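You operate a simulated robot arm through the tools that you are given. There is no shell and no other tool. Be economical: measure what you need, move in short steps, check, and stop when the job is done.

The job below is to be done with a simulated robot arm. You get a single attempt, and the scene is never put back.

TASK
Take the clear bottle and put it on top of the red lemon soda can.

Only the result counts: the job must be done as asked and must still hold three seconds after the hand-in. Knocking over, shifting, dropping, spilling or breaking anything else fails it.

THE ROBOT
A 7-joint arm with a two-finger parallel gripper, fixed in place. Base frame: the origin is at the foot of the arm, x ahead of it, y to its left, z up. Lengths are in m, angles in rad, forces in N, time in s.
Its first joint turns from -2.897 to 2.897 rad. Payload 4.4 kg.
The TCP is the grasp point between the finger pads, 0.023 m short of the fingertips. In the tool frame z runs along the fingers and y along their closing line. The gripper opens to 0.094 m. The fingers are 0.038 m wide and 0.01 m thick; the gripper's body (0.054 by 0.096 m) begins 0.039 m behind the TCP.
Orientation is told as [roll, pitch, yaw] about the base's x, y, z axes, in that order, counted from this pose: with the fingers straight down and closing along the base's y, the tool's x points along the base's -x, its y along +y and its z along -z.

THE INTERFACE
- The arm moves only by the tool send_rows. Its argument "motion" is a list of rows, each a list of 7 numbers: the turn, a rotation vector about the base's x, y, z in units of 60 degrees (1.0 is 60 degrees), then the shift along the base's x, y, z in units of 200 mm (1.0 is 200 mm), then the opening in per cent of the stroke, from 0 (shut) to 100 (fully open). In form: [[rx, ry, rz, dx, dy, dz, jaw], ...]. A call has 1 to 12 rows; each row is the pose to reach, as a shift and turn from the pose commanded when the call began. A call with a number of a shift or a turn outside -1 to 1 is refused whole. Each row takes 0.2 s and may step no farther than 0.05 m and 0.15 rad from the row before; otherwise, or with a gripper value out of range, the whole call is refused. Where a pose cannot be reached the arm comes as near as it can. A force on the tool above 40 N (or 10 N above the force at the start of the call, whichever is more), or a blocked arm, ends the call early, and 0.2 s more pass. The fingers move at their own pace (about 0.072 m/s each) and stop on an object; they squeeze with about 41 N. The grip force told is the motor's: it shows also when the fingers shut on nothing. Time passes only in rows, and 0.2 s behind the last, so rows that repeat a pose let the fingers close. It gives the time, the measured TCP pose, the force on the tool (base axes), the opening and the grip force at its end, in the units of the frame above (readings bear some noise), and new pictures: "pictures" is both (left out), scene, wrist or none.
- Cameras (640 x 400 px; columns grow to the right, rows downward): "scene" is fixed at [0.2204, -0.6497, 1.5604]; the picture's right is [0.62, -0.78, 0.00], its down [-0.44, -0.35, -0.83] and it looks along [0.65, 0.51, -0.56] (base axes); focal length 351 px, centre (320, 200). "wrist" rides on the gripper at [0.086, 0.016, -0.074] in the tool frame; the picture's right is [-0.18, 0.98, 0.00], its down [-0.58, -0.11, -0.81] and it looks along [-0.79, -0.15, 0.59] (tool axes); focal length 243 px, centre (320, 200). There is no depth. A picture from a camera that has moved, and an enlarged one, comes with that camera's place and axes in the base frame and with its lens.
- close_up(camera, box): a new picture of the part [left, top, right, bottom] of that camera's present view, enlarged. It takes no simulated time.
- close_job(): hands the job in; it is judged then, once.

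Work in short steps. Places have to be worked out from the pictures, the camera data and where the tool is seen: move nearer, look again, correct. Check each grasp and each placing, and mend what went wrong. You have 90 turns and 170 pictures in all, those below and enlarged ones among them. Open the gripper and draw the arm clear of the work before you hand the job in, unless the task says otherwise; then end with one line.

The tools are called as name(argument=value, ...) on one line, values as JSON. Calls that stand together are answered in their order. send_rows: Moves the arm, as the interface text tells. Its arguments: {"type":"object","properties":{"motion":{"type":"array"},"pictures":{"type":"string","enum":["both","scene","wrist","none"]}},"required":["motion"]} The other tools are called the same way: close_up (camera, box) takes an enlarged picture of a part of a camera's view; close_job () hands the job in.

At the start:

```text
clock: 0.0
position: [0.5938, 0.1059, 1.1756]
tool_rot: [0.001, -0.001, 0.001]
wrist_force: [0.5, -0.3, 1.3]
grip_width: 0.0939
grip_force: 0.0
```

scene: 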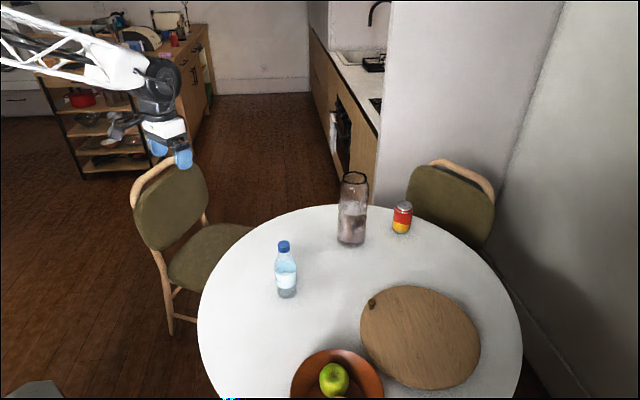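
wrist: 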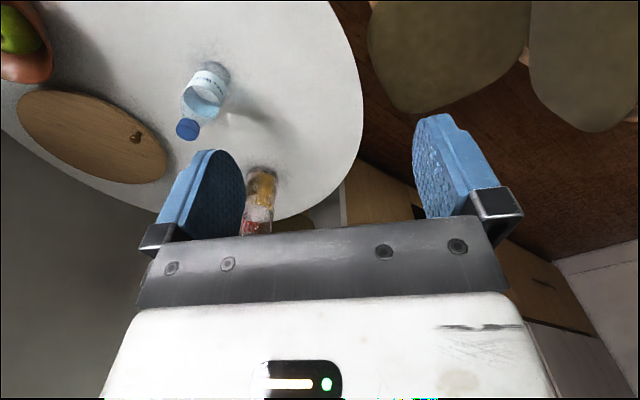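

I'll look closely at the objects before moving.

close_up(camera="scene", box=[320, 160, 440, 260])

close_up(camera="scene", box=[240, 220, 340, 310])

close_up(camera="wrist", box=[130, 40, 330, 250])

```text
4.00 times, centred on (380, 210) of scene
camera zoom: at [0.2204, -0.6497, 1.5604], right [0.62, -0.78, 0.0], down [-0.44, -0.35, -0.83], along [0.65, 0.51, -0.56], focal length 1405 px, centre (80, 160)
```

zoom: 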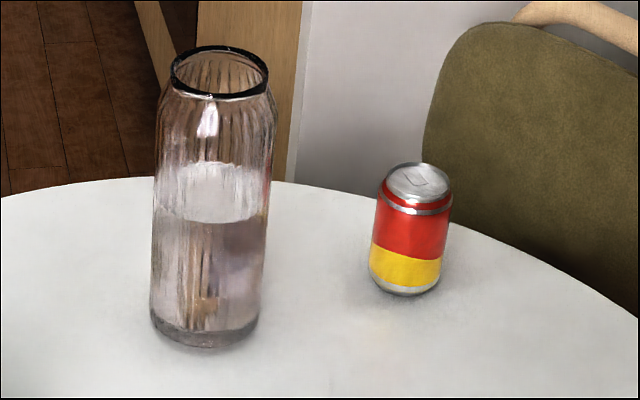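

```text
4.44 times, centred on (290, 265) of scene
camera zoom: at [0.2204, -0.6497, 1.5604], right [0.62, -0.78, 0.0], down [-0.44, -0.35, -0.83], along [0.65, 0.51, -0.56], focal length 1561 px, centre (453, -89)
```

zoom: 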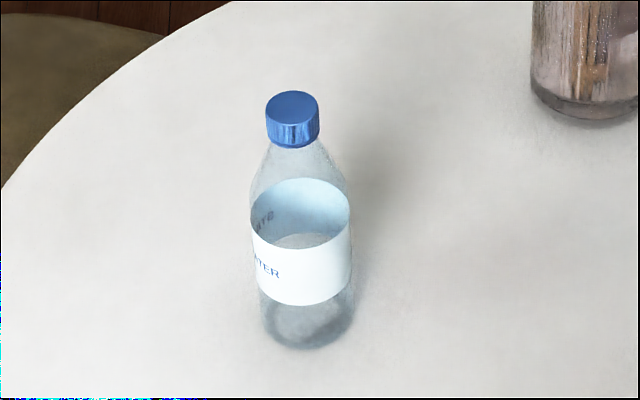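

```text
1.90 times, centred on (230, 145) of wrist
camera zoom: at [0.5078, 0.121, 1.2496], right [0.18, 0.98, 0.0], down [0.58, -0.11, 0.81], along [0.79, -0.15, -0.59], focal length 462 px, centre (491, 305)
```

zoom: 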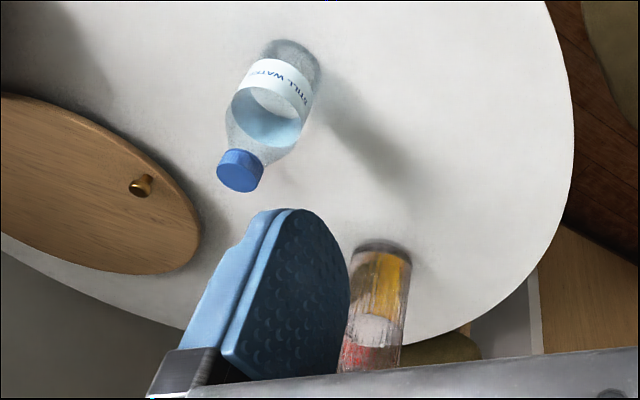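

The small water bottle (cap and "STILL WATER" label) is at about (0.714, -0.140). It is about 0.195 m tall and 0.064 m wide. The can is at about (1.195, -0.263) with its top near z = 0.86, which is beyond tool-down reach, and the vase at (1.03, -0.155) stands about 1.0 high. I'll probe how far the arm reaches with a tilted tool, staying high with an empty gripper.

send_rows(motion=[[0, -0.125, 0, 0.05, -0.1, 0.03, 100], [0, -0.25, 0, 0.1, -0.2, 0.06, 100], [0, -0.375, 0, 0.15, -0.3, 0.09, 100], [0, -0.5, 0, 0.2, -0.4, 0.12, 100], [0, -0.625, 0, 0.25, -0.5, 0.15, 100], [0, -0.75, 0, 0.3, -0.6, 0.18, 100], [0, -0.875, 0, 0.35, -0.7, 0.2, 100], [0, -1.0, 0, 0.4, -0.8, 0.2, 100], [0, -1.0, 0, 0.4, -0.8, 0.2, 100]])

```text
clock: 2.0
position: [0.6745, -0.0547, 1.2152]
tool_rot: [-0.002, -1.048, 0.001]
wrist_force: [-0.7, 0.4, 0.7]
grip_width: 0.094
grip_force: 0.1
camera wrist: at [0.5669, -0.0392, 1.1775], right [0.09, 0.98, 0.16], down [-0.41, -0.11, 0.91], along [0.91, -0.15, 0.39], focal length 243 px, centre (320, 200)
```

scene: 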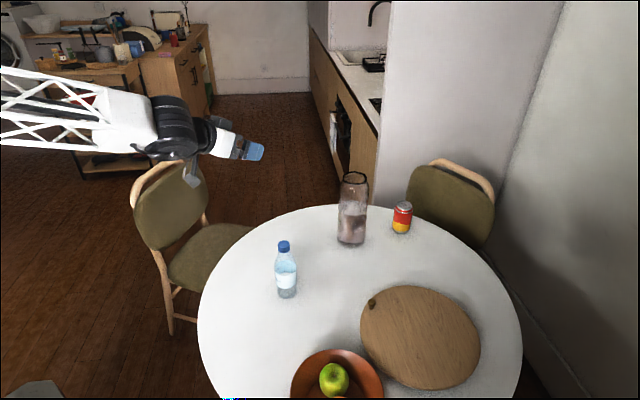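
wrist: 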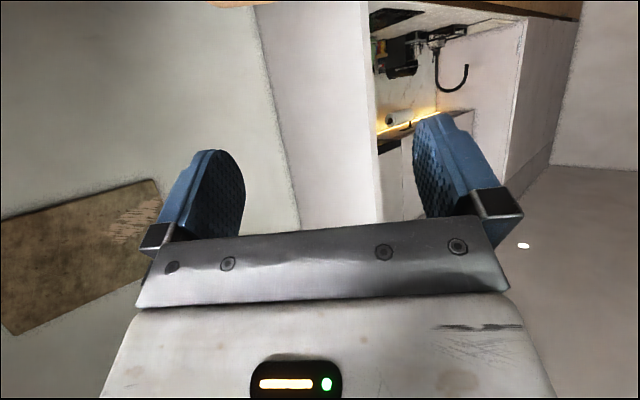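

The tilt works. I'll look at the structure under the wrist and then extend toward the can, staying high, to test the reach.

close_up(camera="scene", box=[120, 80, 290, 200])

send_rows(motion=[[0, 0, -0.03, 0.2, -0.05, 0, 100], [0, 0, -0.06, 0.4, -0.15, 0, 100], [0, 0, -0.1, 0.6, -0.25, 0, 100], [0, 0, -0.13, 0.8, -0.35, 0, 100], [0, 0, -0.17, 1.0, -0.4, 0, 100], [0, 0, -0.2, 1.0, -0.45, 0, 100]], pictures="scene")

```text
3.33 times, centred on (205, 140) of scene
camera zoom: at [0.2204, -0.6497, 1.5604], right [0.62, -0.78, 0.0], down [-0.44, -0.35, -0.83], along [0.65, 0.51, -0.56], focal length 1170 px, centre (703, 400)
```

zoom: 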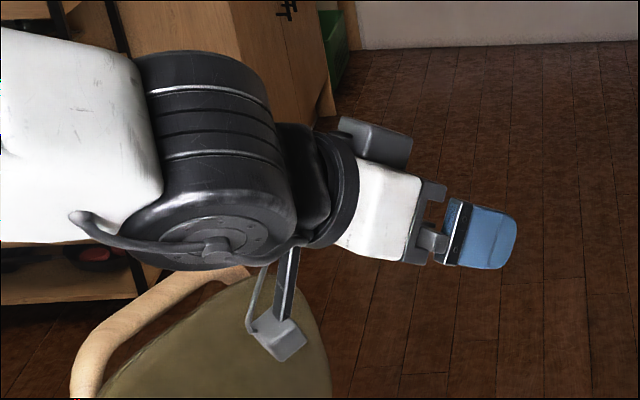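

```text
clock: 3.4
position: [0.8365, -0.1387, 1.31]
tool_rot: [-0.01, -1.158, -0.196]
wrist_force: [2.6, -2.1, -2.3]
grip_width: 0.0938
grip_force: 0.0
```

scene: 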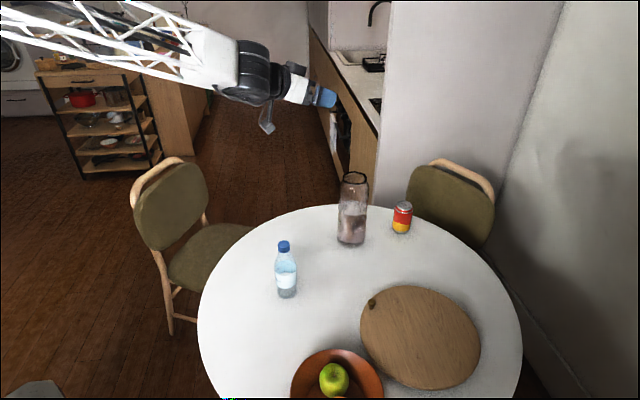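

The arm is short of the commanded pose (0.8745, -0.145, 1.215). I'll hold to see whether that is lag or a limit.

send_rows(motion=[[0, 0, 0, 0, 0, 0, 100], [0, 0, 0, 0, 0, 0, 100], [0, 0, 0, 0, 0, 0, 100]], pictures="none")

```text
clock: 4.2
position: [0.8736, -0.1446, 1.2139]
tool_rot: [0.0, -1.047, -0.21]
wrist_force: [-0.7, -0.5, -0.6]
grip_width: 0.0938
grip_force: 0.0
```

It was lag and overshoot from stepping too fast, so I'll use smaller steps. I'm continuing the reach probe.

send_rows(motion=[[0, 0, 0, 0.1, -0.02, 0, 100], [0, 0, 0, 0.2, -0.05, 0, 100], [0, 0, 0, 0.3, -0.08, 0, 100], [0, 0, 0, 0.4, -0.11, 0, 100], [0, 0, 0, 0.5, -0.14, 0, 100], [0, 0, 0, 0.6, -0.18, 0, 100], [0, 0, 0, 0.7, -0.22, 0, 100], [0, 0, 0, 0.8, -0.26, 0, 100], [0, 0, 0, 0.9, -0.3, 0, 100], [0, 0, 0, 1.0, -0.35, 0, 100], [0, 0, 0, 1.0, -0.35, 0, 100], [0, 0, 0, 1.0, -0.35, 0, 100]], pictures="scene")

```text
clock: 6.8
position: [1.0628, -0.2076, 1.22]
tool_rot: [-0.009, -1.113, -0.209]
wrist_force: [0.4, 0.5, 0.2]
grip_width: 0.0941
grip_force: 0.2
out of reach, approached as far as the arm can: row 9, 10
```

scene: 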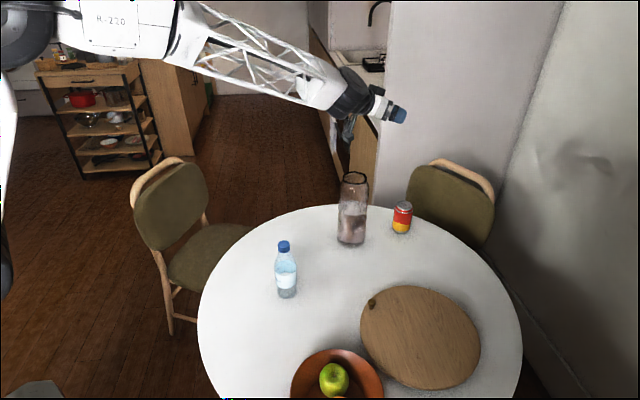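

The arm flagged rows 9 and 10, but may still be settling. I'll hold again and read where it ends up.

send_rows(motion=[[0, 0, 0, 0, 0, 0, 100], [0, 0, 0, 0, 0, 0, 100], [0, 0, 0, 0, 0, 0, 100], [0, 0, 0, 0, 0, 0, 100]], pictures="none")

```text
clock: 7.8
position: [1.0607, -0.209, 1.2216]
tool_rot: [-0.007, -1.114, -0.21]
wrist_force: [0.5, -0.9, -0.2]
grip_width: 0.094
grip_force: 0.0
```

With about 64° tilt the limit at z = 1.22 is around r = 1.08. I'll test whether a lower height reaches farther, on the free side away from the vase (y ≈ -0.32).

send_rows(motion=[[0, 0, -0.03, -0.1, -0.1, 0, 100], [0, 0, -0.06, -0.2, -0.2, -0.05, 100], [0, 0, -0.1, -0.3, -0.3, -0.15, 100], [0, 0, -0.1, -0.4, -0.4, -0.25, 100], [0, 0, -0.1, -0.45, -0.5, -0.35, 100], [0, 0, -0.1, -0.45, -0.55, -0.45, 100], [0, 0, -0.1, -0.45, -0.55, -0.55, 100], [0, 0, -0.1, -0.45, -0.55, -0.65, 100], [0, 0, -0.1, -0.45, -0.55, -0.75, 100], [0, 0, -0.1, -0.45, -0.55, -0.8, 100], [0, 0, -0.1, -0.45, -0.55, -0.8, 100], [0, 0, -0.1, -0.45, -0.55, -0.8, 100]])

```text
clock: 10.4
position: [0.985, -0.3242, 1.056]
tool_rot: [-0.001, -1.046, -0.314]
wrist_force: [-0.2, -0.3, -0.5]
grip_width: 0.094
grip_force: 0.1
out of reach, approached as far as the arm can: row 1
camera wrist: at [0.8865, -0.2764, 1.0177], right [0.39, 0.91, 0.16], down [-0.42, 0.02, 0.91], along [0.82, -0.42, 0.39], focal length 243 px, centre (320, 200)
```

scene: 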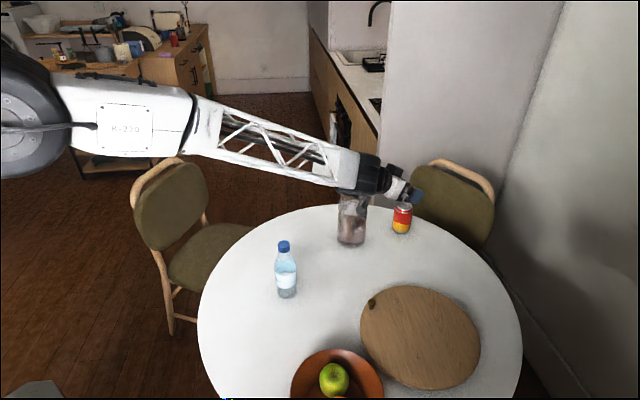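
wrist: 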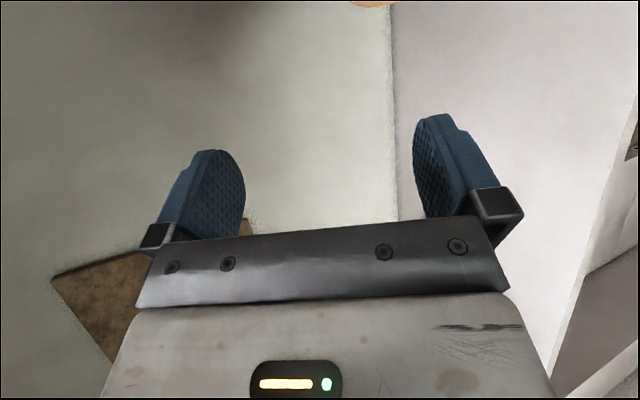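

I'm at r = 1.037, z = 1.056. I'll extend radially to find the limit here.

send_rows(motion=[[0, 0, 0, 0.1, -0.03, 0, 100], [0, 0, 0, 0.2, -0.06, 0, 100], [0, 0, 0, 0.3, -0.09, 0, 100], [0, 0, 0, 0.4, -0.12, 0, 100], [0, 0, 0, 0.5, -0.15, 0, 100], [0, 0, 0, 0.6, -0.18, 0, 100], [0, 0, 0, 0.7, -0.21, 0, 100], [0, 0, 0, 0.7, -0.21, 0, 100], [0, 0, 0, 0.7, -0.21, 0, 100], [0, 0, 0, 0.7, -0.21, 0, 100]], pictures="none")

```text
clock: 12.6
position: [1.1228, -0.3665, 1.0539]
tool_rot: [0.0, -1.047, -0.316]
wrist_force: [0.1, -0.1, 0.1]
grip_width: 0.094
grip_force: 0.1
```

At z ≈ 1.05 the reach is already at least 1.18. I'll descend to about 0.98 and extend a bit more.

send_rows(motion=[[0, 0, 0, 0, 0, -0.1, 100], [0, 0, 0, 0, 0, -0.2, 100], [0, 0, 0, 0.05, -0.02, -0.3, 100], [0, 0, 0, 0.1, -0.03, -0.38, 100], [0, 0, 0, 0.15, -0.05, -0.38, 100], [0, 0, 0, 0.2, -0.06, -0.38, 100], [0, 0, 0, 0.25, -0.08, -0.38, 100], [0, 0, 0, 0.25, -0.08, -0.38, 100], [0, 0, 0, 0.25, -0.08, -0.38, 100]])

```text
clock: 14.6
position: [1.1743, -0.3823, 0.9791]
tool_rot: [-0.001, -1.047, -0.315]
wrist_force: [0.2, -0.6, -1.0]
grip_width: 0.094
grip_force: 0.0
camera wrist: at [1.0764, -0.3345, 0.9415], right [0.39, 0.91, 0.16], down [-0.42, 0.02, 0.91], along [0.82, -0.42, 0.39], focal length 243 px, centre (320, 200)
```

scene: 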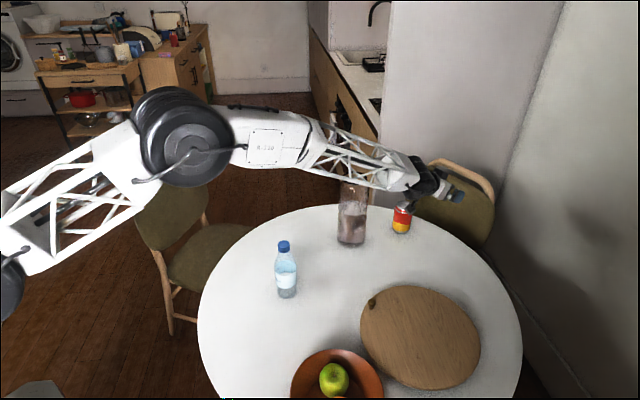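
wrist: 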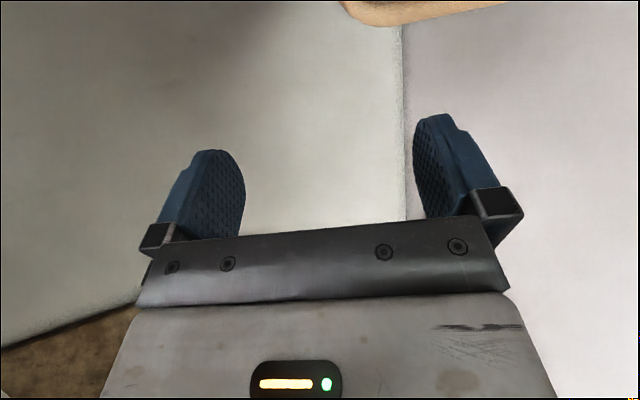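

Reach is fine: r = 1.235 at z = 0.98 with 60° tilt. The plan is to grip the bottle near-horizontally (about 70° tilt) at h ≈ 0.10 and carry it around the vase on the -y side. First I'm retreating and raising.

send_rows(motion=[[0, 0, 0.03, -0.1, 0, 0.05, 100], [0, 0, 0.06, -0.2, 0, 0.1, 100], [0, 0, 0.09, -0.3, 0, 0.15, 100], [0, 0, 0.12, -0.4, 0, 0.2, 100], [0, 0, 0.15, -0.5, 0, 0.25, 100], [0, 0, 0.18, -0.6, 0, 0.3, 100], [0, 0, 0.21, -0.7, 0, 0.35, 100], [0, 0, 0.24, -0.8, 0, 0.4, 100], [0, 0, 0.27, -0.9, 0, 0.5, 100], [0, 0, 0.3, -1.0, 0, 0.6, 100], [0, 0, 0.3, -1.0, 0, 0.6, 100]], pictures="none")

send_rows(motion=[[0, 0, 0, -0.1, 0, 0, 100], [0, 0, 0, -0.2, 0, 0, 100], [0, 0, 0, -0.3, 0, 0, 100], [0, 0, 0, -0.4, 0, 0, 100], [0, 0, 0, -0.5, 0.05, 0, 100], [0, 0, 0, -0.6, 0.1, 0, 100], [0, 0, 0, -0.7, 0.15, 0, 100], [0, 0, 0, -0.8, 0.2, 0, 100], [0, 0, 0, -0.9, 0.25, 0, 100], [0, 0, 0, -1.0, 0.3, 0, 100], [0, 0, 0, -1.0, 0.3, 0, 100]], pictures="none")

send_rows(motion=[[0, -0.02, 0, -0.1, 0.08, 0, 100], [0, -0.04, 0, -0.2, 0.16, 0, 100], [0, -0.06, 0, -0.3, 0.24, 0, 100], [0, -0.08, 0, -0.4, 0.32, 0, 100], [0, -0.1, 0, -0.5, 0.4, 0, 100], [0, -0.12, 0, -0.6, 0.48, 0, 100], [0, -0.14, 0, -0.7, 0.56, 0, 100], [0, -0.16, 0, -0.8, 0.64, 0, 100], [0, -0.167, 0, -0.9, 0.72, 0, 100], [0, -0.167, 0, -1.0, 0.8, 0, 100], [0, -0.167, 0, -1.0, 0.9, 0, 100], [0, -0.167, 0, -1.0, 0.9, 0, 100]])

```text
clock: 17.0
position: [0.9743, -0.3832, 1.0982]
tool_rot: [-0.001, -1.048, 0.001]
wrist_force: [0.2, -0.2, 0.2]
grip_width: 0.0937
grip_force: 0.0
```

```text
clock: 19.4
position: [0.7754, -0.3209, 1.0986]
tool_rot: [0.0, -1.048, 0.001]
wrist_force: [-0.9, -0.2, -0.8]
grip_width: 0.0939
grip_force: 0.1
```

```text
clock: 22.0
position: [0.575, -0.1426, 1.1]
tool_rot: [0.0, -1.223, 0.001]
wrist_force: [0.4, -0.3, 1.5]
grip_width: 0.0943
grip_force: 0.1
camera wrist: at [0.4747, -0.1265, 1.043], right [0.06, 0.98, 0.17], down [-0.56, -0.11, 0.82], along [0.83, -0.15, 0.54], focal length 243 px, centre (320, 200)
```

scene: 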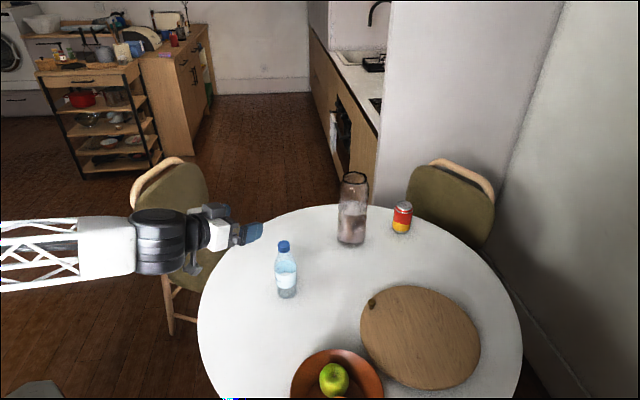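
wrist: 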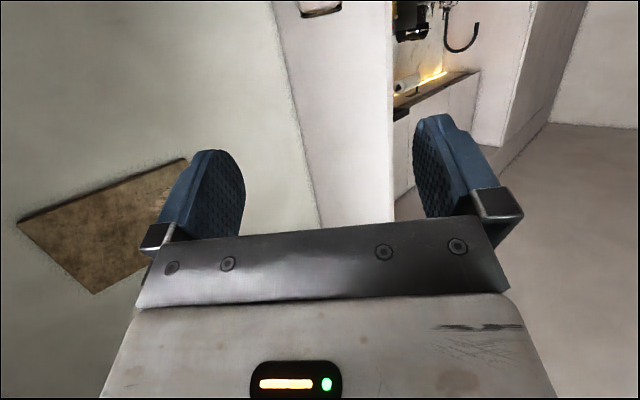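

The gripper is directly behind the bottle. I'll descend 200 mm, still about 0.1 m back from it, and look.

send_rows(motion=[[0, 0, 0, 0, 0, -0.12, 100], [0, 0, 0, 0, 0, -0.24, 100], [0, 0, 0, 0, 0, -0.36, 100], [0, 0, 0, 0, 0, -0.48, 100], [0, 0, 0, 0, 0, -0.6, 100], [0, 0, 0, 0, 0, -0.72, 100], [0, 0, 0, 0, 0, -0.84, 100], [0, 0, 0, 0, 0, -0.92, 100], [0, 0, 0, 0, 0, -1.0, 100], [0, 0, 0, 0, 0, -1.0, 100]])

```text
clock: 24.2
position: [0.5729, -0.1429, 0.8991]
tool_rot: [0.0, -1.221, 0.001]
wrist_force: [0.0, 1.3, -0.9]
grip_width: 0.0937
grip_force: 0.0
camera wrist: at [0.4744, -0.1269, 0.8433], right [0.06, 0.98, 0.17], down [-0.56, -0.11, 0.82], along [0.83, -0.15, 0.54], focal length 243 px, centre (320, 200)
```

scene: 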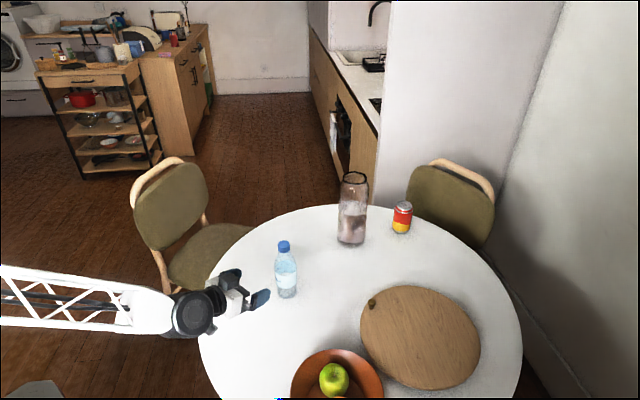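
wrist: 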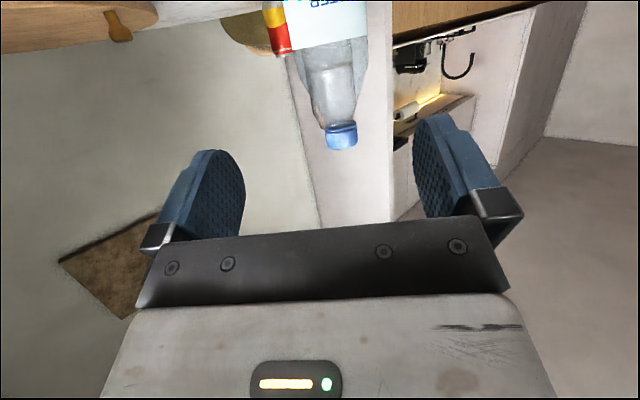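

The bottle sits between the fingers at y ≈ -0.137, so I'll shift +5 mm and lower to z ≈ 0.85. Then I'll advance about 80 mm and check before the final part.

send_rows(motion=[[0, 0, 0, 0, 0.01, -0.1, 100], [0, 0, 0, 0, 0.025, -0.2, 100], [0, 0, 0, 0, 0.025, -0.245, 100], [0, 0, 0, 0.08, 0.025, -0.245, 100], [0, 0, 0, 0.16, 0.025, -0.245, 100], [0, 0, 0, 0.24, 0.025, -0.245, 100], [0, 0, 0, 0.32, 0.025, -0.245, 100], [0, 0, 0, 0.4, 0.025, -0.245, 100], [0, 0, 0, 0.4, 0.025, -0.245, 100]])

close_up(camera="scene", box=[210, 220, 330, 320])

```text
clock: 26.2
position: [0.6549, -0.1374, 0.8493]
tool_rot: [-0.003, -1.224, 0.002]
wrist_force: [-0.2, -0.3, 0.1]
grip_width: 0.094
grip_force: 0.0
camera wrist: at [0.5552, -0.122, 0.7939], right [0.06, 0.98, 0.17], down [-0.56, -0.11, 0.82], along [0.83, -0.15, 0.54], focal length 243 px, centre (320, 200)
```

scene: 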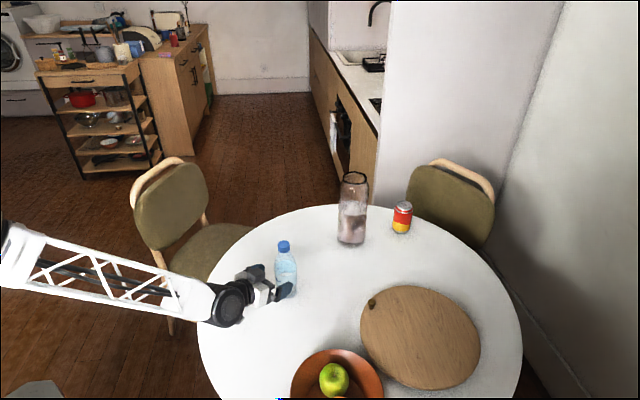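
wrist: 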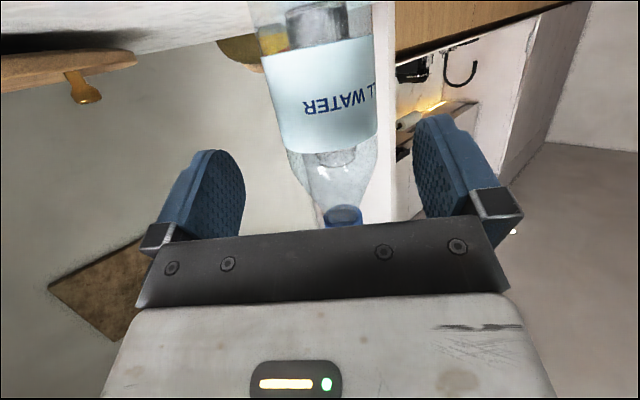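

```text
4.00 times, centred on (270, 270) of scene
camera zoom: at [0.2204, -0.6497, 1.5604], right [0.62, -0.78, 0.0], down [-0.44, -0.35, -0.83], along [0.65, 0.51, -0.56], focal length 1405 px, centre (520, -80)
```

zoom: 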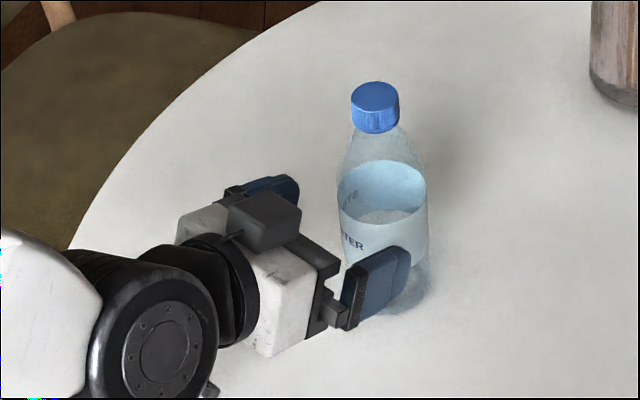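

The bottle is centred between the fingers. I'll advance about 50 mm to x ≈ 0.704.

send_rows(motion=[[0, 0, 0, 0.06, 0, 0, 100], [0, 0, 0, 0.12, 0, 0, 100], [0, 0, 0, 0.18, 0, 0, 100], [0, 0, 0, 0.245, 0, 0, 100], [0, 0, 0, 0.245, 0, 0, 100]])

close_up(camera="scene", box=[210, 220, 330, 320])

```text
clock: 27.4
position: [0.7028, -0.1375, 0.8497]
tool_rot: [0.0, -1.223, 0.0]
wrist_force: [-0.4, 0.5, 0.6]
grip_width: 0.0941
grip_force: 0.1
camera wrist: at [0.6042, -0.1223, 0.7942], right [0.06, 0.98, 0.17], down [-0.56, -0.11, 0.82], along [0.83, -0.15, 0.54], focal length 243 px, centre (320, 200)
```

scene: 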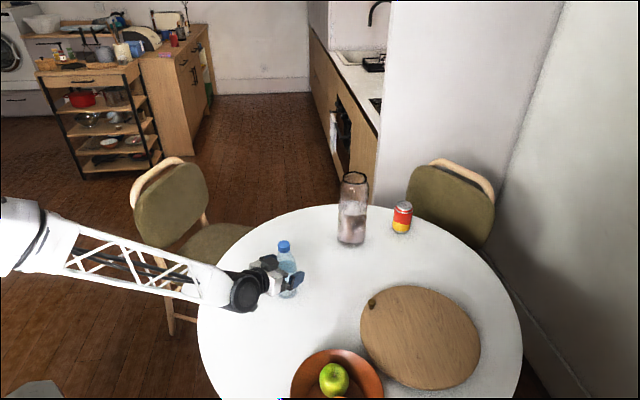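
wrist: 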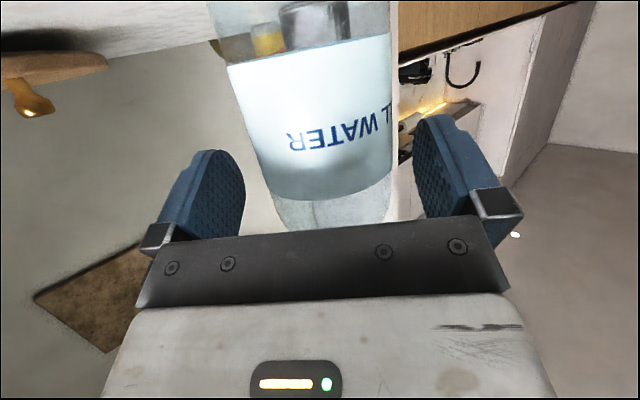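

```text
4.00 times, centred on (270, 270) of scene
camera zoom: at [0.2204, -0.6497, 1.5604], right [0.62, -0.78, 0.0], down [-0.44, -0.35, -0.83], along [0.65, 0.51, -0.56], focal length 1405 px, centre (520, -80)
```

zoom: 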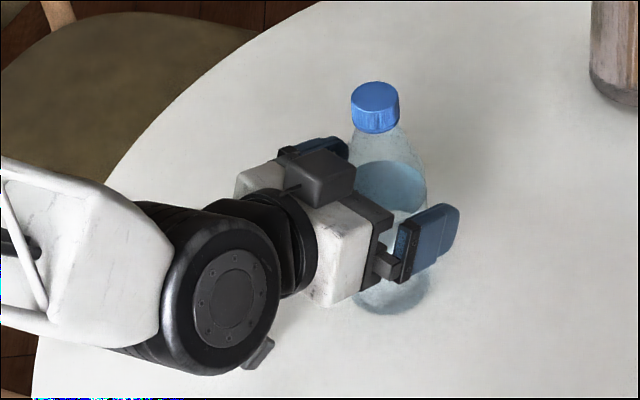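

The position looks good, so I'm closing on the bottle.

send_rows(motion=[[0, 0, 0, 0, 0, 0, 70], [0, 0, 0, 0, 0, 0, 40], [0, 0, 0, 0, 0, 0, 30], [0, 0, 0, 0, 0, 0, 30], [0, 0, 0, 0, 0, 0, 30]])

close_up(camera="scene", box=[210, 220, 330, 320])

```text
clock: 28.6
position: [0.7028, -0.1367, 0.8496]
tool_rot: [0.0, -1.222, 0.0]
wrist_force: [0.5, -0.3, 0.5]
grip_width: 0.0592
grip_force: 40.7
camera wrist: at [0.6041, -0.1223, 0.7943], right [0.06, 0.98, 0.17], down [-0.56, -0.11, 0.82], along [0.83, -0.15, 0.54], focal length 243 px, centre (320, 200)
```

scene: 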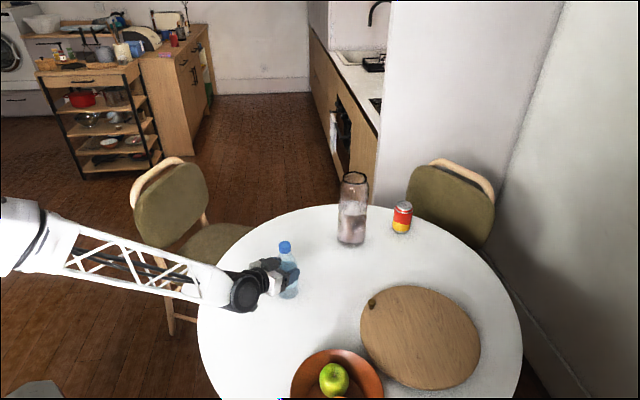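
wrist: 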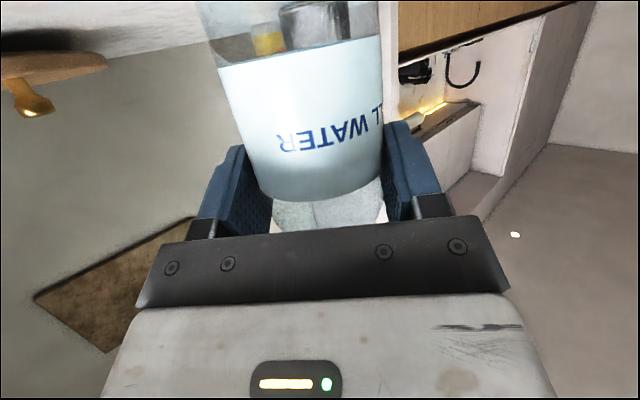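

```text
4.00 times, centred on (270, 270) of scene
camera zoom: at [0.2204, -0.6497, 1.5604], right [0.62, -0.78, 0.0], down [-0.44, -0.35, -0.83], along [0.65, 0.51, -0.56], focal length 1405 px, centre (520, -80)
```

zoom: 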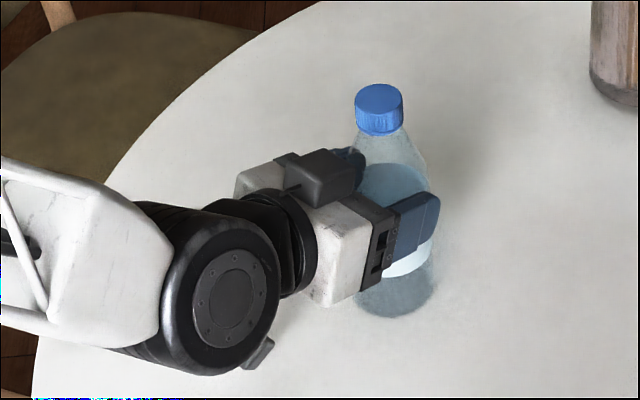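

Gripped at 0.059 m with 41 N. I'll lift slowly, 120 mm, and check.

send_rows(motion=[[0, 0, 0, 0, 0, 0.04, 30], [0, 0, 0, 0, 0, 0.1, 30], [0, 0, 0, 0, 0, 0.18, 30], [0, 0, 0, 0, 0, 0.26, 30], [0, 0, 0, 0, 0, 0.34, 30], [0, 0, 0, 0, 0, 0.42, 30], [0, 0, 0, 0, 0, 0.5, 30], [0, 0, 0, 0, 0, 0.58, 30], [0, 0, 0, 0, 0, 0.66, 30], [0, 0, 0, 0, 0, 0.7, 30], [0, 0, 0, 0, 0, 0.7, 30]])

close_up(camera="scene", box=[210, 180, 330, 280])

```text
clock: 31.0
position: [0.7021, -0.1368, 0.9899]
tool_rot: [-0.001, -1.22, 0.002]
wrist_force: [0.1, 0.9, -0.3]
grip_width: 0.0592
grip_force: 40.4
camera wrist: at [0.6034, -0.122, 0.9342], right [0.06, 0.98, 0.17], down [-0.56, -0.11, 0.82], along [0.83, -0.15, 0.54], focal length 243 px, centre (320, 200)
```

scene: 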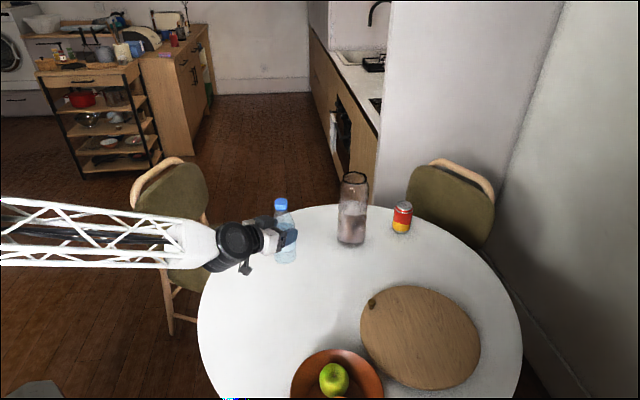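
wrist: 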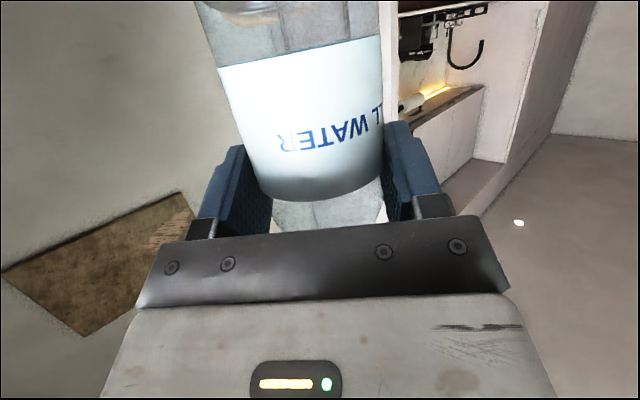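

```text
4.00 times, centred on (270, 230) of scene
camera zoom: at [0.2204, -0.6497, 1.5604], right [0.62, -0.78, 0.0], down [-0.44, -0.35, -0.83], along [0.65, 0.51, -0.56], focal length 1405 px, centre (520, 80)
```

zoom: 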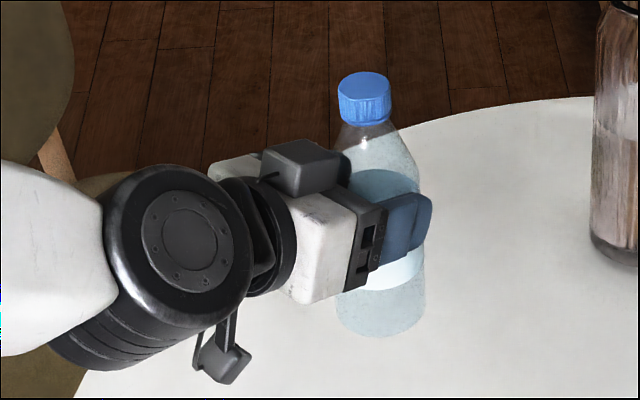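

The bottle holds upright and did not slip. I'll carry it around on the -y side, yawing +0.3 rad so the gripper body will clear the vase at the end.

send_rows(motion=[[0, 0, 0.02, 0.05, -0.07, 0.005, 30], [0, 0, 0.05, 0.11, -0.16, 0.01, 30], [0, 0, 0.08, 0.18, -0.26, 0.02, 30], [0, 0, 0.11, 0.25, -0.36, 0.03, 30], [0, 0, 0.14, 0.32, -0.46, 0.04, 30], [0, 0, 0.17, 0.4, -0.56, 0.05, 30], [0, 0, 0.2, 0.48, -0.66, 0.05, 30], [0, 0, 0.23, 0.56, -0.76, 0.05, 30], [0, 0, 0.26, 0.64, -0.86, 0.05, 30], [0, 0, 0.2865, 0.72, -0.95, 0.05, 30], [0, 0, 0.2865, 0.74, -1.0, 0.05, 30], [0, 0, 0.2865, 0.74, -1.0, 0.05, 30]], pictures="none")

send_rows(motion=[[0, 0, 0, 0.08, -0.01, 0, 30], [0, 0, 0, 0.17, -0.02, 0, 30], [0, 0, 0, 0.27, -0.03, 0, 30], [0, 0, 0, 0.37, -0.04, 0, 30], [0, 0, 0, 0.47, -0.05, 0, 30], [0, 0, 0, 0.57, -0.05, 0, 30], [0, 0, 0, 0.67, -0.05, 0, 30], [0, 0, 0, 0.77, -0.05, 0, 30], [0, 0, 0, 0.87, -0.05, 0, 30], [0, 0, 0, 0.95, -0.05, 0, 30], [0, 0, 0, 1.0, -0.05, 0, 30], [0, 0, 0, 1.0, -0.05, 0, 30]])

```text
clock: 33.6
position: [0.852, -0.3378, 1.0]
tool_rot: [-0.001, -1.222, 0.302]
wrist_force: [-0.3, -0.2, 0.4]
grip_width: 0.0596
grip_force: 41.2
```

```text
clock: 36.2
position: [1.0509, -0.3478, 1.0013]
tool_rot: [-0.001, -1.221, 0.299]
wrist_force: [0.1, -0.1, -0.2]
grip_width: 0.0592
grip_force: 41.3
camera wrist: at [0.9516, -0.3618, 0.9445], right [-0.23, 0.96, 0.17], down [-0.5, -0.27, 0.82], along [0.83, 0.1, 0.54], focal length 243 px, centre (320, 200)
```

scene: 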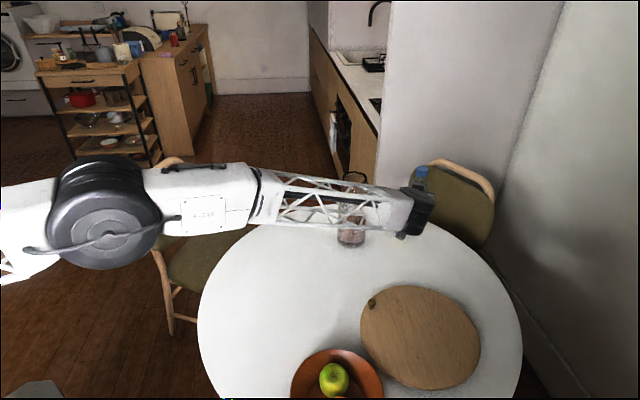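
wrist: 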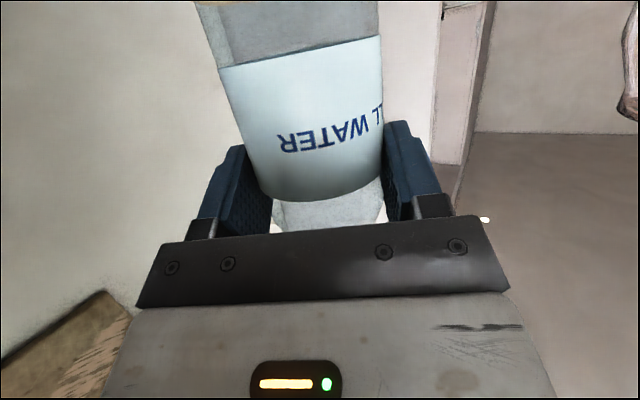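

The bottle is at (1.051, -0.348) with its base about 0.045 m above can-top height. My combined estimate puts the can axis at about (1.192, -0.260), so the TCP target is about (1.183, -0.263). I'm moving to hover there.

send_rows(motion=[[0, 0, 0, 0.08, 0, 0, 30], [0, 0, 0, 0.16, 0.02, 0, 30], [0, 0, 0, 0.24, 0.06, 0, 30], [0, 0, 0, 0.32, 0.11, 0, 30], [0, 0, 0, 0.4, 0.17, 0, 30], [0, 0, 0, 0.48, 0.24, 0, 30], [0, 0, 0, 0.55, 0.31, 0, 30], [0, 0, 0, 0.61, 0.37, 0, 30], [0, 0, 0, 0.66, 0.424, 0, 30], [0, 0, 0, 0.66, 0.424, 0, 30], [0, 0, 0, 0.66, 0.424, 0, 30]])

close_up(camera="scene", box=[340, 140, 460, 250])

```text
clock: 38.6
position: [1.184, -0.2628, 0.9992]
tool_rot: [0.0, -1.222, 0.3]
wrist_force: [-0.1, 0.1, -0.8]
grip_width: 0.0593
grip_force: 40.8
camera wrist: at [1.0833, -0.2769, 0.9436], right [-0.23, 0.96, 0.17], down [-0.5, -0.27, 0.82], along [0.83, 0.1, 0.54], focal length 243 px, centre (320, 200)
```

scene: 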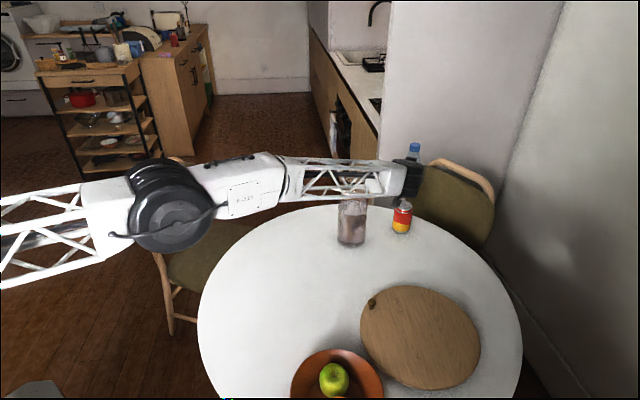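
wrist: 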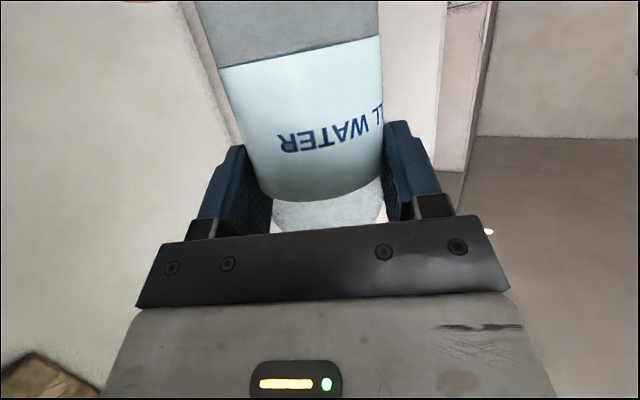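

```text
3.64 times, centred on (400, 195) of scene
camera zoom: at [0.2204, -0.6497, 1.5604], right [0.62, -0.78, 0.0], down [-0.44, -0.35, -0.83], along [0.65, 0.51, -0.56], focal length 1277 px, centre (29, 218)
```

zoom: 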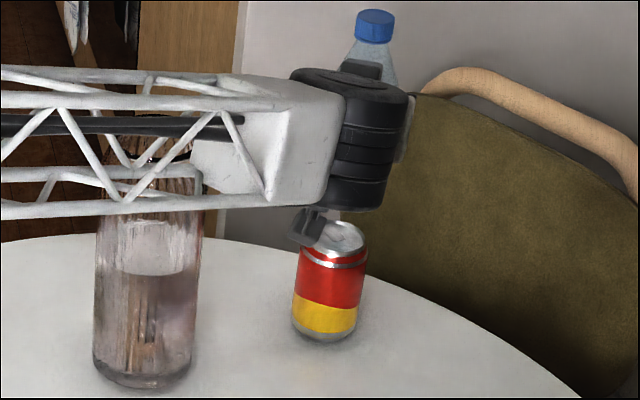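

In this same-camera comparison, the bottle's vertical axis is within about 5 mm of the can's (bottle ≈ 1.189, can ≈ 1.194, same bearing). I'll add +4 mm in x and descend 35 mm to just above the expected contact.

send_rows(motion=[[0, 0, 0, 0.02, 0, -0.04, 30], [0, 0, 0, 0.02, 0, -0.08, 30], [0, 0, 0, 0.02, 0, -0.12, 30], [0, 0, 0, 0.02, 0, -0.15, 30], [0, 0, 0, 0.02, 0, -0.175, 30], [0, 0, 0, 0.02, 0, -0.175, 30], [0, 0, 0, 0.02, 0, -0.175, 30]], pictures="scene")

close_up(camera="scene", box=[340, 140, 460, 250])

```text
clock: 40.2
position: [1.1876, -0.2627, 0.9663]
tool_rot: [0.0, -1.222, 0.301]
wrist_force: [1.1, 0.9, 0.1]
grip_width: 0.0596
grip_force: 41.1
```

scene: 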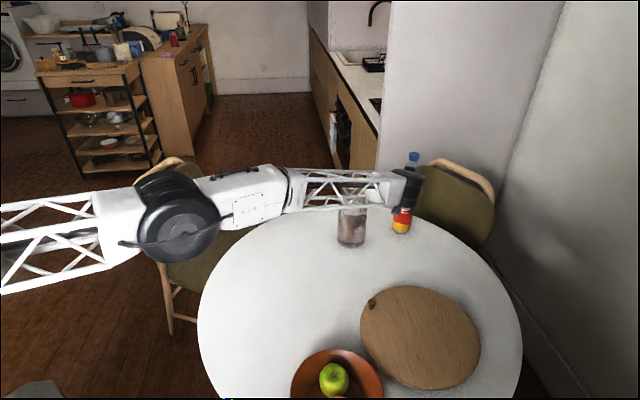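

```text
3.64 times, centred on (400, 195) of scene
camera zoom: at [0.2204, -0.6497, 1.5604], right [0.62, -0.78, 0.0], down [-0.44, -0.35, -0.83], along [0.65, 0.51, -0.56], focal length 1277 px, centre (29, 218)
```

zoom: 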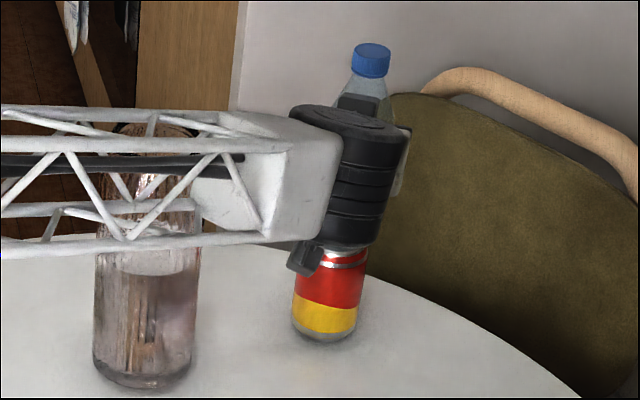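

No contact yet at z = 0.966. I'm lowering in 2 mm steps and watching the force.

send_rows(motion=[[0, 0, 0, 0, 0, -0.01, 30], [0, 0, 0, 0, 0, -0.02, 30], [0, 0, 0, 0, 0, -0.03, 30], [0, 0, 0, 0, 0, -0.03, 30]], pictures="none")

```text
clock: 41.2
position: [1.1877, -0.2634, 0.9617]
tool_rot: [-0.002, -1.223, 0.305]
wrist_force: [0.4, 0.5, 12.7]
grip_width: 0.0594
grip_force: 41.3
```

Contact: 12.7 N upward at z = 0.962, so the can top is at about 0.862. I'll ease up about 1.5 mm to relieve the press and check.

send_rows(motion=[[0, 0, 0, 0, 0, 0.006, 30], [0, 0, 0, 0, 0, 0.006, 30]], pictures="none")

close_up(camera="scene", box=[370, 140, 450, 250])

```text
clock: 41.8
position: [1.1878, -0.2636, 0.9623]
tool_rot: [-0.003, -1.224, 0.302]
wrist_force: [0.0, 0.0, 15.5]
grip_width: 0.0594
grip_force: 41.2
```

```text
3.64 times, centred on (410, 195) of scene
camera zoom: at [0.2204, -0.6497, 1.5604], right [0.62, -0.78, 0.0], down [-0.44, -0.35, -0.83], along [0.65, 0.51, -0.56], focal length 1277 px, centre (-7, 218)
```

zoom: 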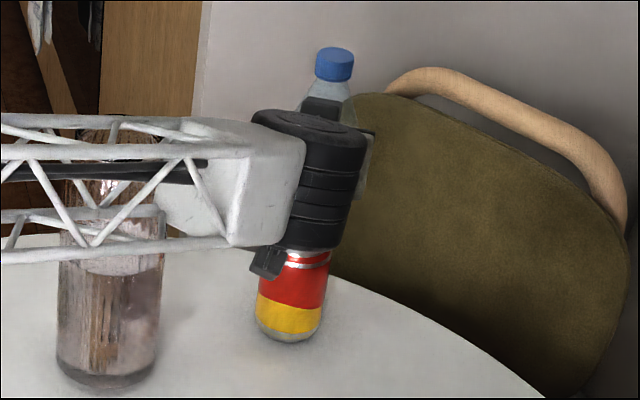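

It is still pressing at about 15 N, so I'll ease up another 2 mm.

send_rows(motion=[[0, 0, 0, 0, 0, 0.005, 30], [0, 0, 0, 0, 0, 0.01, 30], [0, 0, 0, 0, 0, 0.01, 30]], pictures="none")

```text
clock: 42.6
position: [1.187, -0.263, 0.961]
tool_rot: [0.001, -1.222, 0.3]
wrist_force: [1.0, -0.6, 7.1]
grip_width: 0.0594
grip_force: 41.0
```

Down to 7 N. One more millimetre up, then I'll open slowly to about 80%.

send_rows(motion=[[0, 0, 0, 0, 0, 0.004, 30], [0, 0, 0, 0, 0, 0.004, 30]], pictures="none")

```text
clock: 43.2
position: [1.1868, -0.2631, 0.9613]
tool_rot: [0.002, -1.222, 0.297]
wrist_force: [-0.5, -0.6, -1.5]
grip_width: 0.0594
grip_force: 41.3
```

The load is now about zero, so the base is just touching. Opening gradually.

send_rows(motion=[[0, 0, 0, 0, 0, 0, 64], [0, 0, 0, 0, 0, 0, 68], [0, 0, 0, 0, 0, 0, 74], [0, 0, 0, 0, 0, 0, 82], [0, 0, 0, 0, 0, 0, 92], [0, 0, 0, 0, 0, 0, 100], [0, 0, 0, 0, 0, 0, 100]])

close_up(camera="scene", box=[370, 140, 450, 250])

```text
clock: 44.8
position: [1.1873, -0.2627, 0.963]
tool_rot: [0.0, -1.222, 0.3]
wrist_force: [-0.5, -0.9, -0.2]
grip_width: 0.0937
grip_force: 0.1
camera wrist: at [1.0873, -0.2773, 0.9072], right [-0.23, 0.96, 0.17], down [-0.5, -0.27, 0.82], along [0.83, 0.1, 0.54], focal length 243 px, centre (320, 200)
```

scene: 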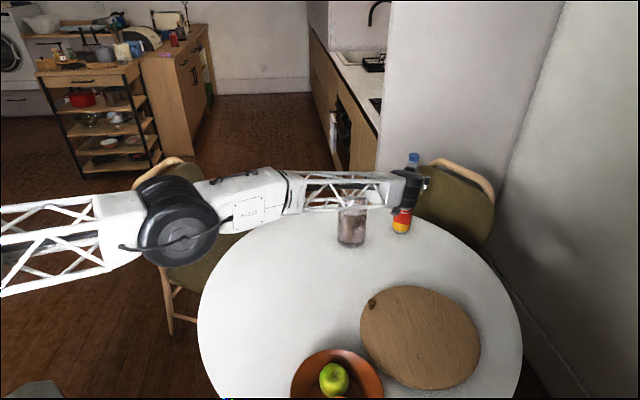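
wrist: 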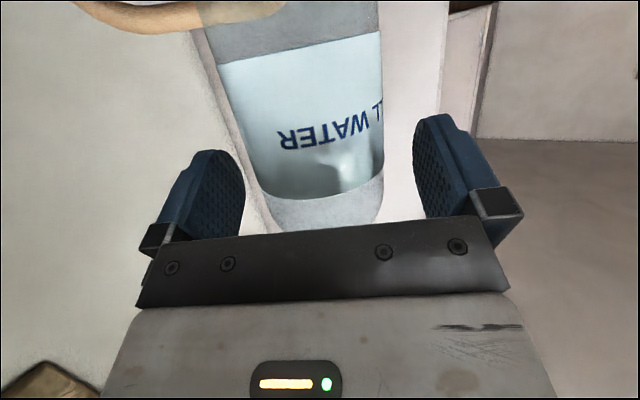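

```text
3.64 times, centred on (410, 195) of scene
camera zoom: at [0.2204, -0.6497, 1.5604], right [0.62, -0.78, 0.0], down [-0.44, -0.35, -0.83], along [0.65, 0.51, -0.56], focal length 1277 px, centre (-7, 218)
```

zoom: 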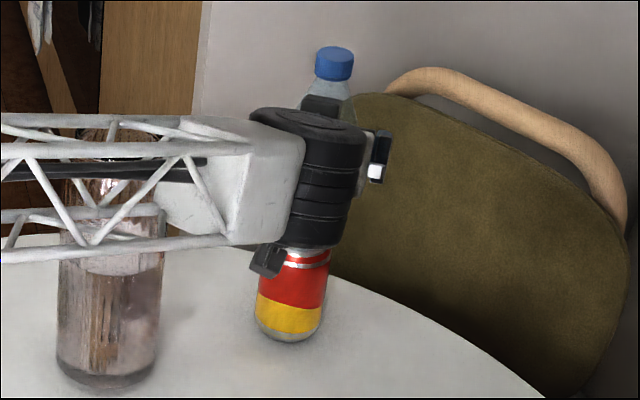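

The bottle stands on the can. I'll withdraw straight back along the tool's horizontal direction.

send_rows(motion=[[0, 0, 0, -0.038, -0.012, 0, 100], [0, 0, 0, -0.095, -0.03, 0, 100], [0, 0, 0, -0.17, -0.053, 0, 100], [0, 0, 0, -0.25, -0.077, 0, 100], [0, 0, 0, -0.33, -0.102, 0, 100], [0, 0, 0, -0.41, -0.127, 0, 100], [0, 0, 0, -0.5, -0.155, 0, 100], [0, 0, 0, -0.6, -0.19, 0, 100], [0, 0, 0, -0.7, -0.23, 0, 100], [0, 0, 0, -0.8, -0.27, 0, 100], [0, 0, 0, -0.9, -0.31, 0, 100], [0, 0, 0, -0.9, -0.31, 0, 100]])

```text
clock: 47.4
position: [1.0073, -0.3247, 0.9624]
tool_rot: [-0.001, -1.223, 0.3]
wrist_force: [-0.3, -0.6, -0.3]
grip_width: 0.0939
grip_force: 0.1
camera wrist: at [0.9073, -0.3397, 0.907], right [-0.23, 0.96, 0.17], down [-0.5, -0.27, 0.82], along [0.83, 0.1, 0.54], focal length 243 px, centre (320, 200)
```

scene: 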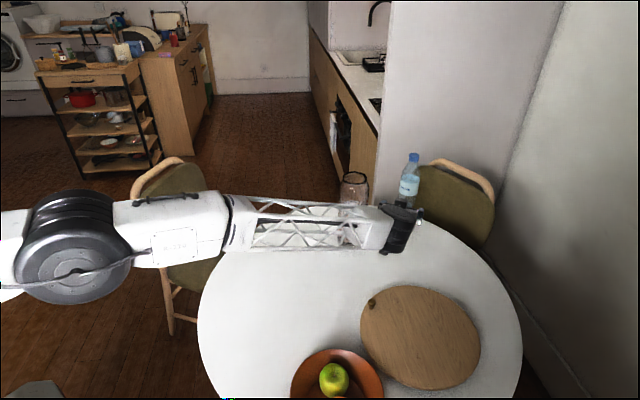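
wrist: 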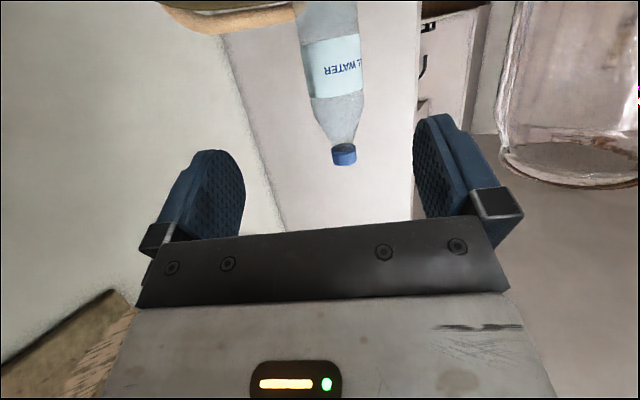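

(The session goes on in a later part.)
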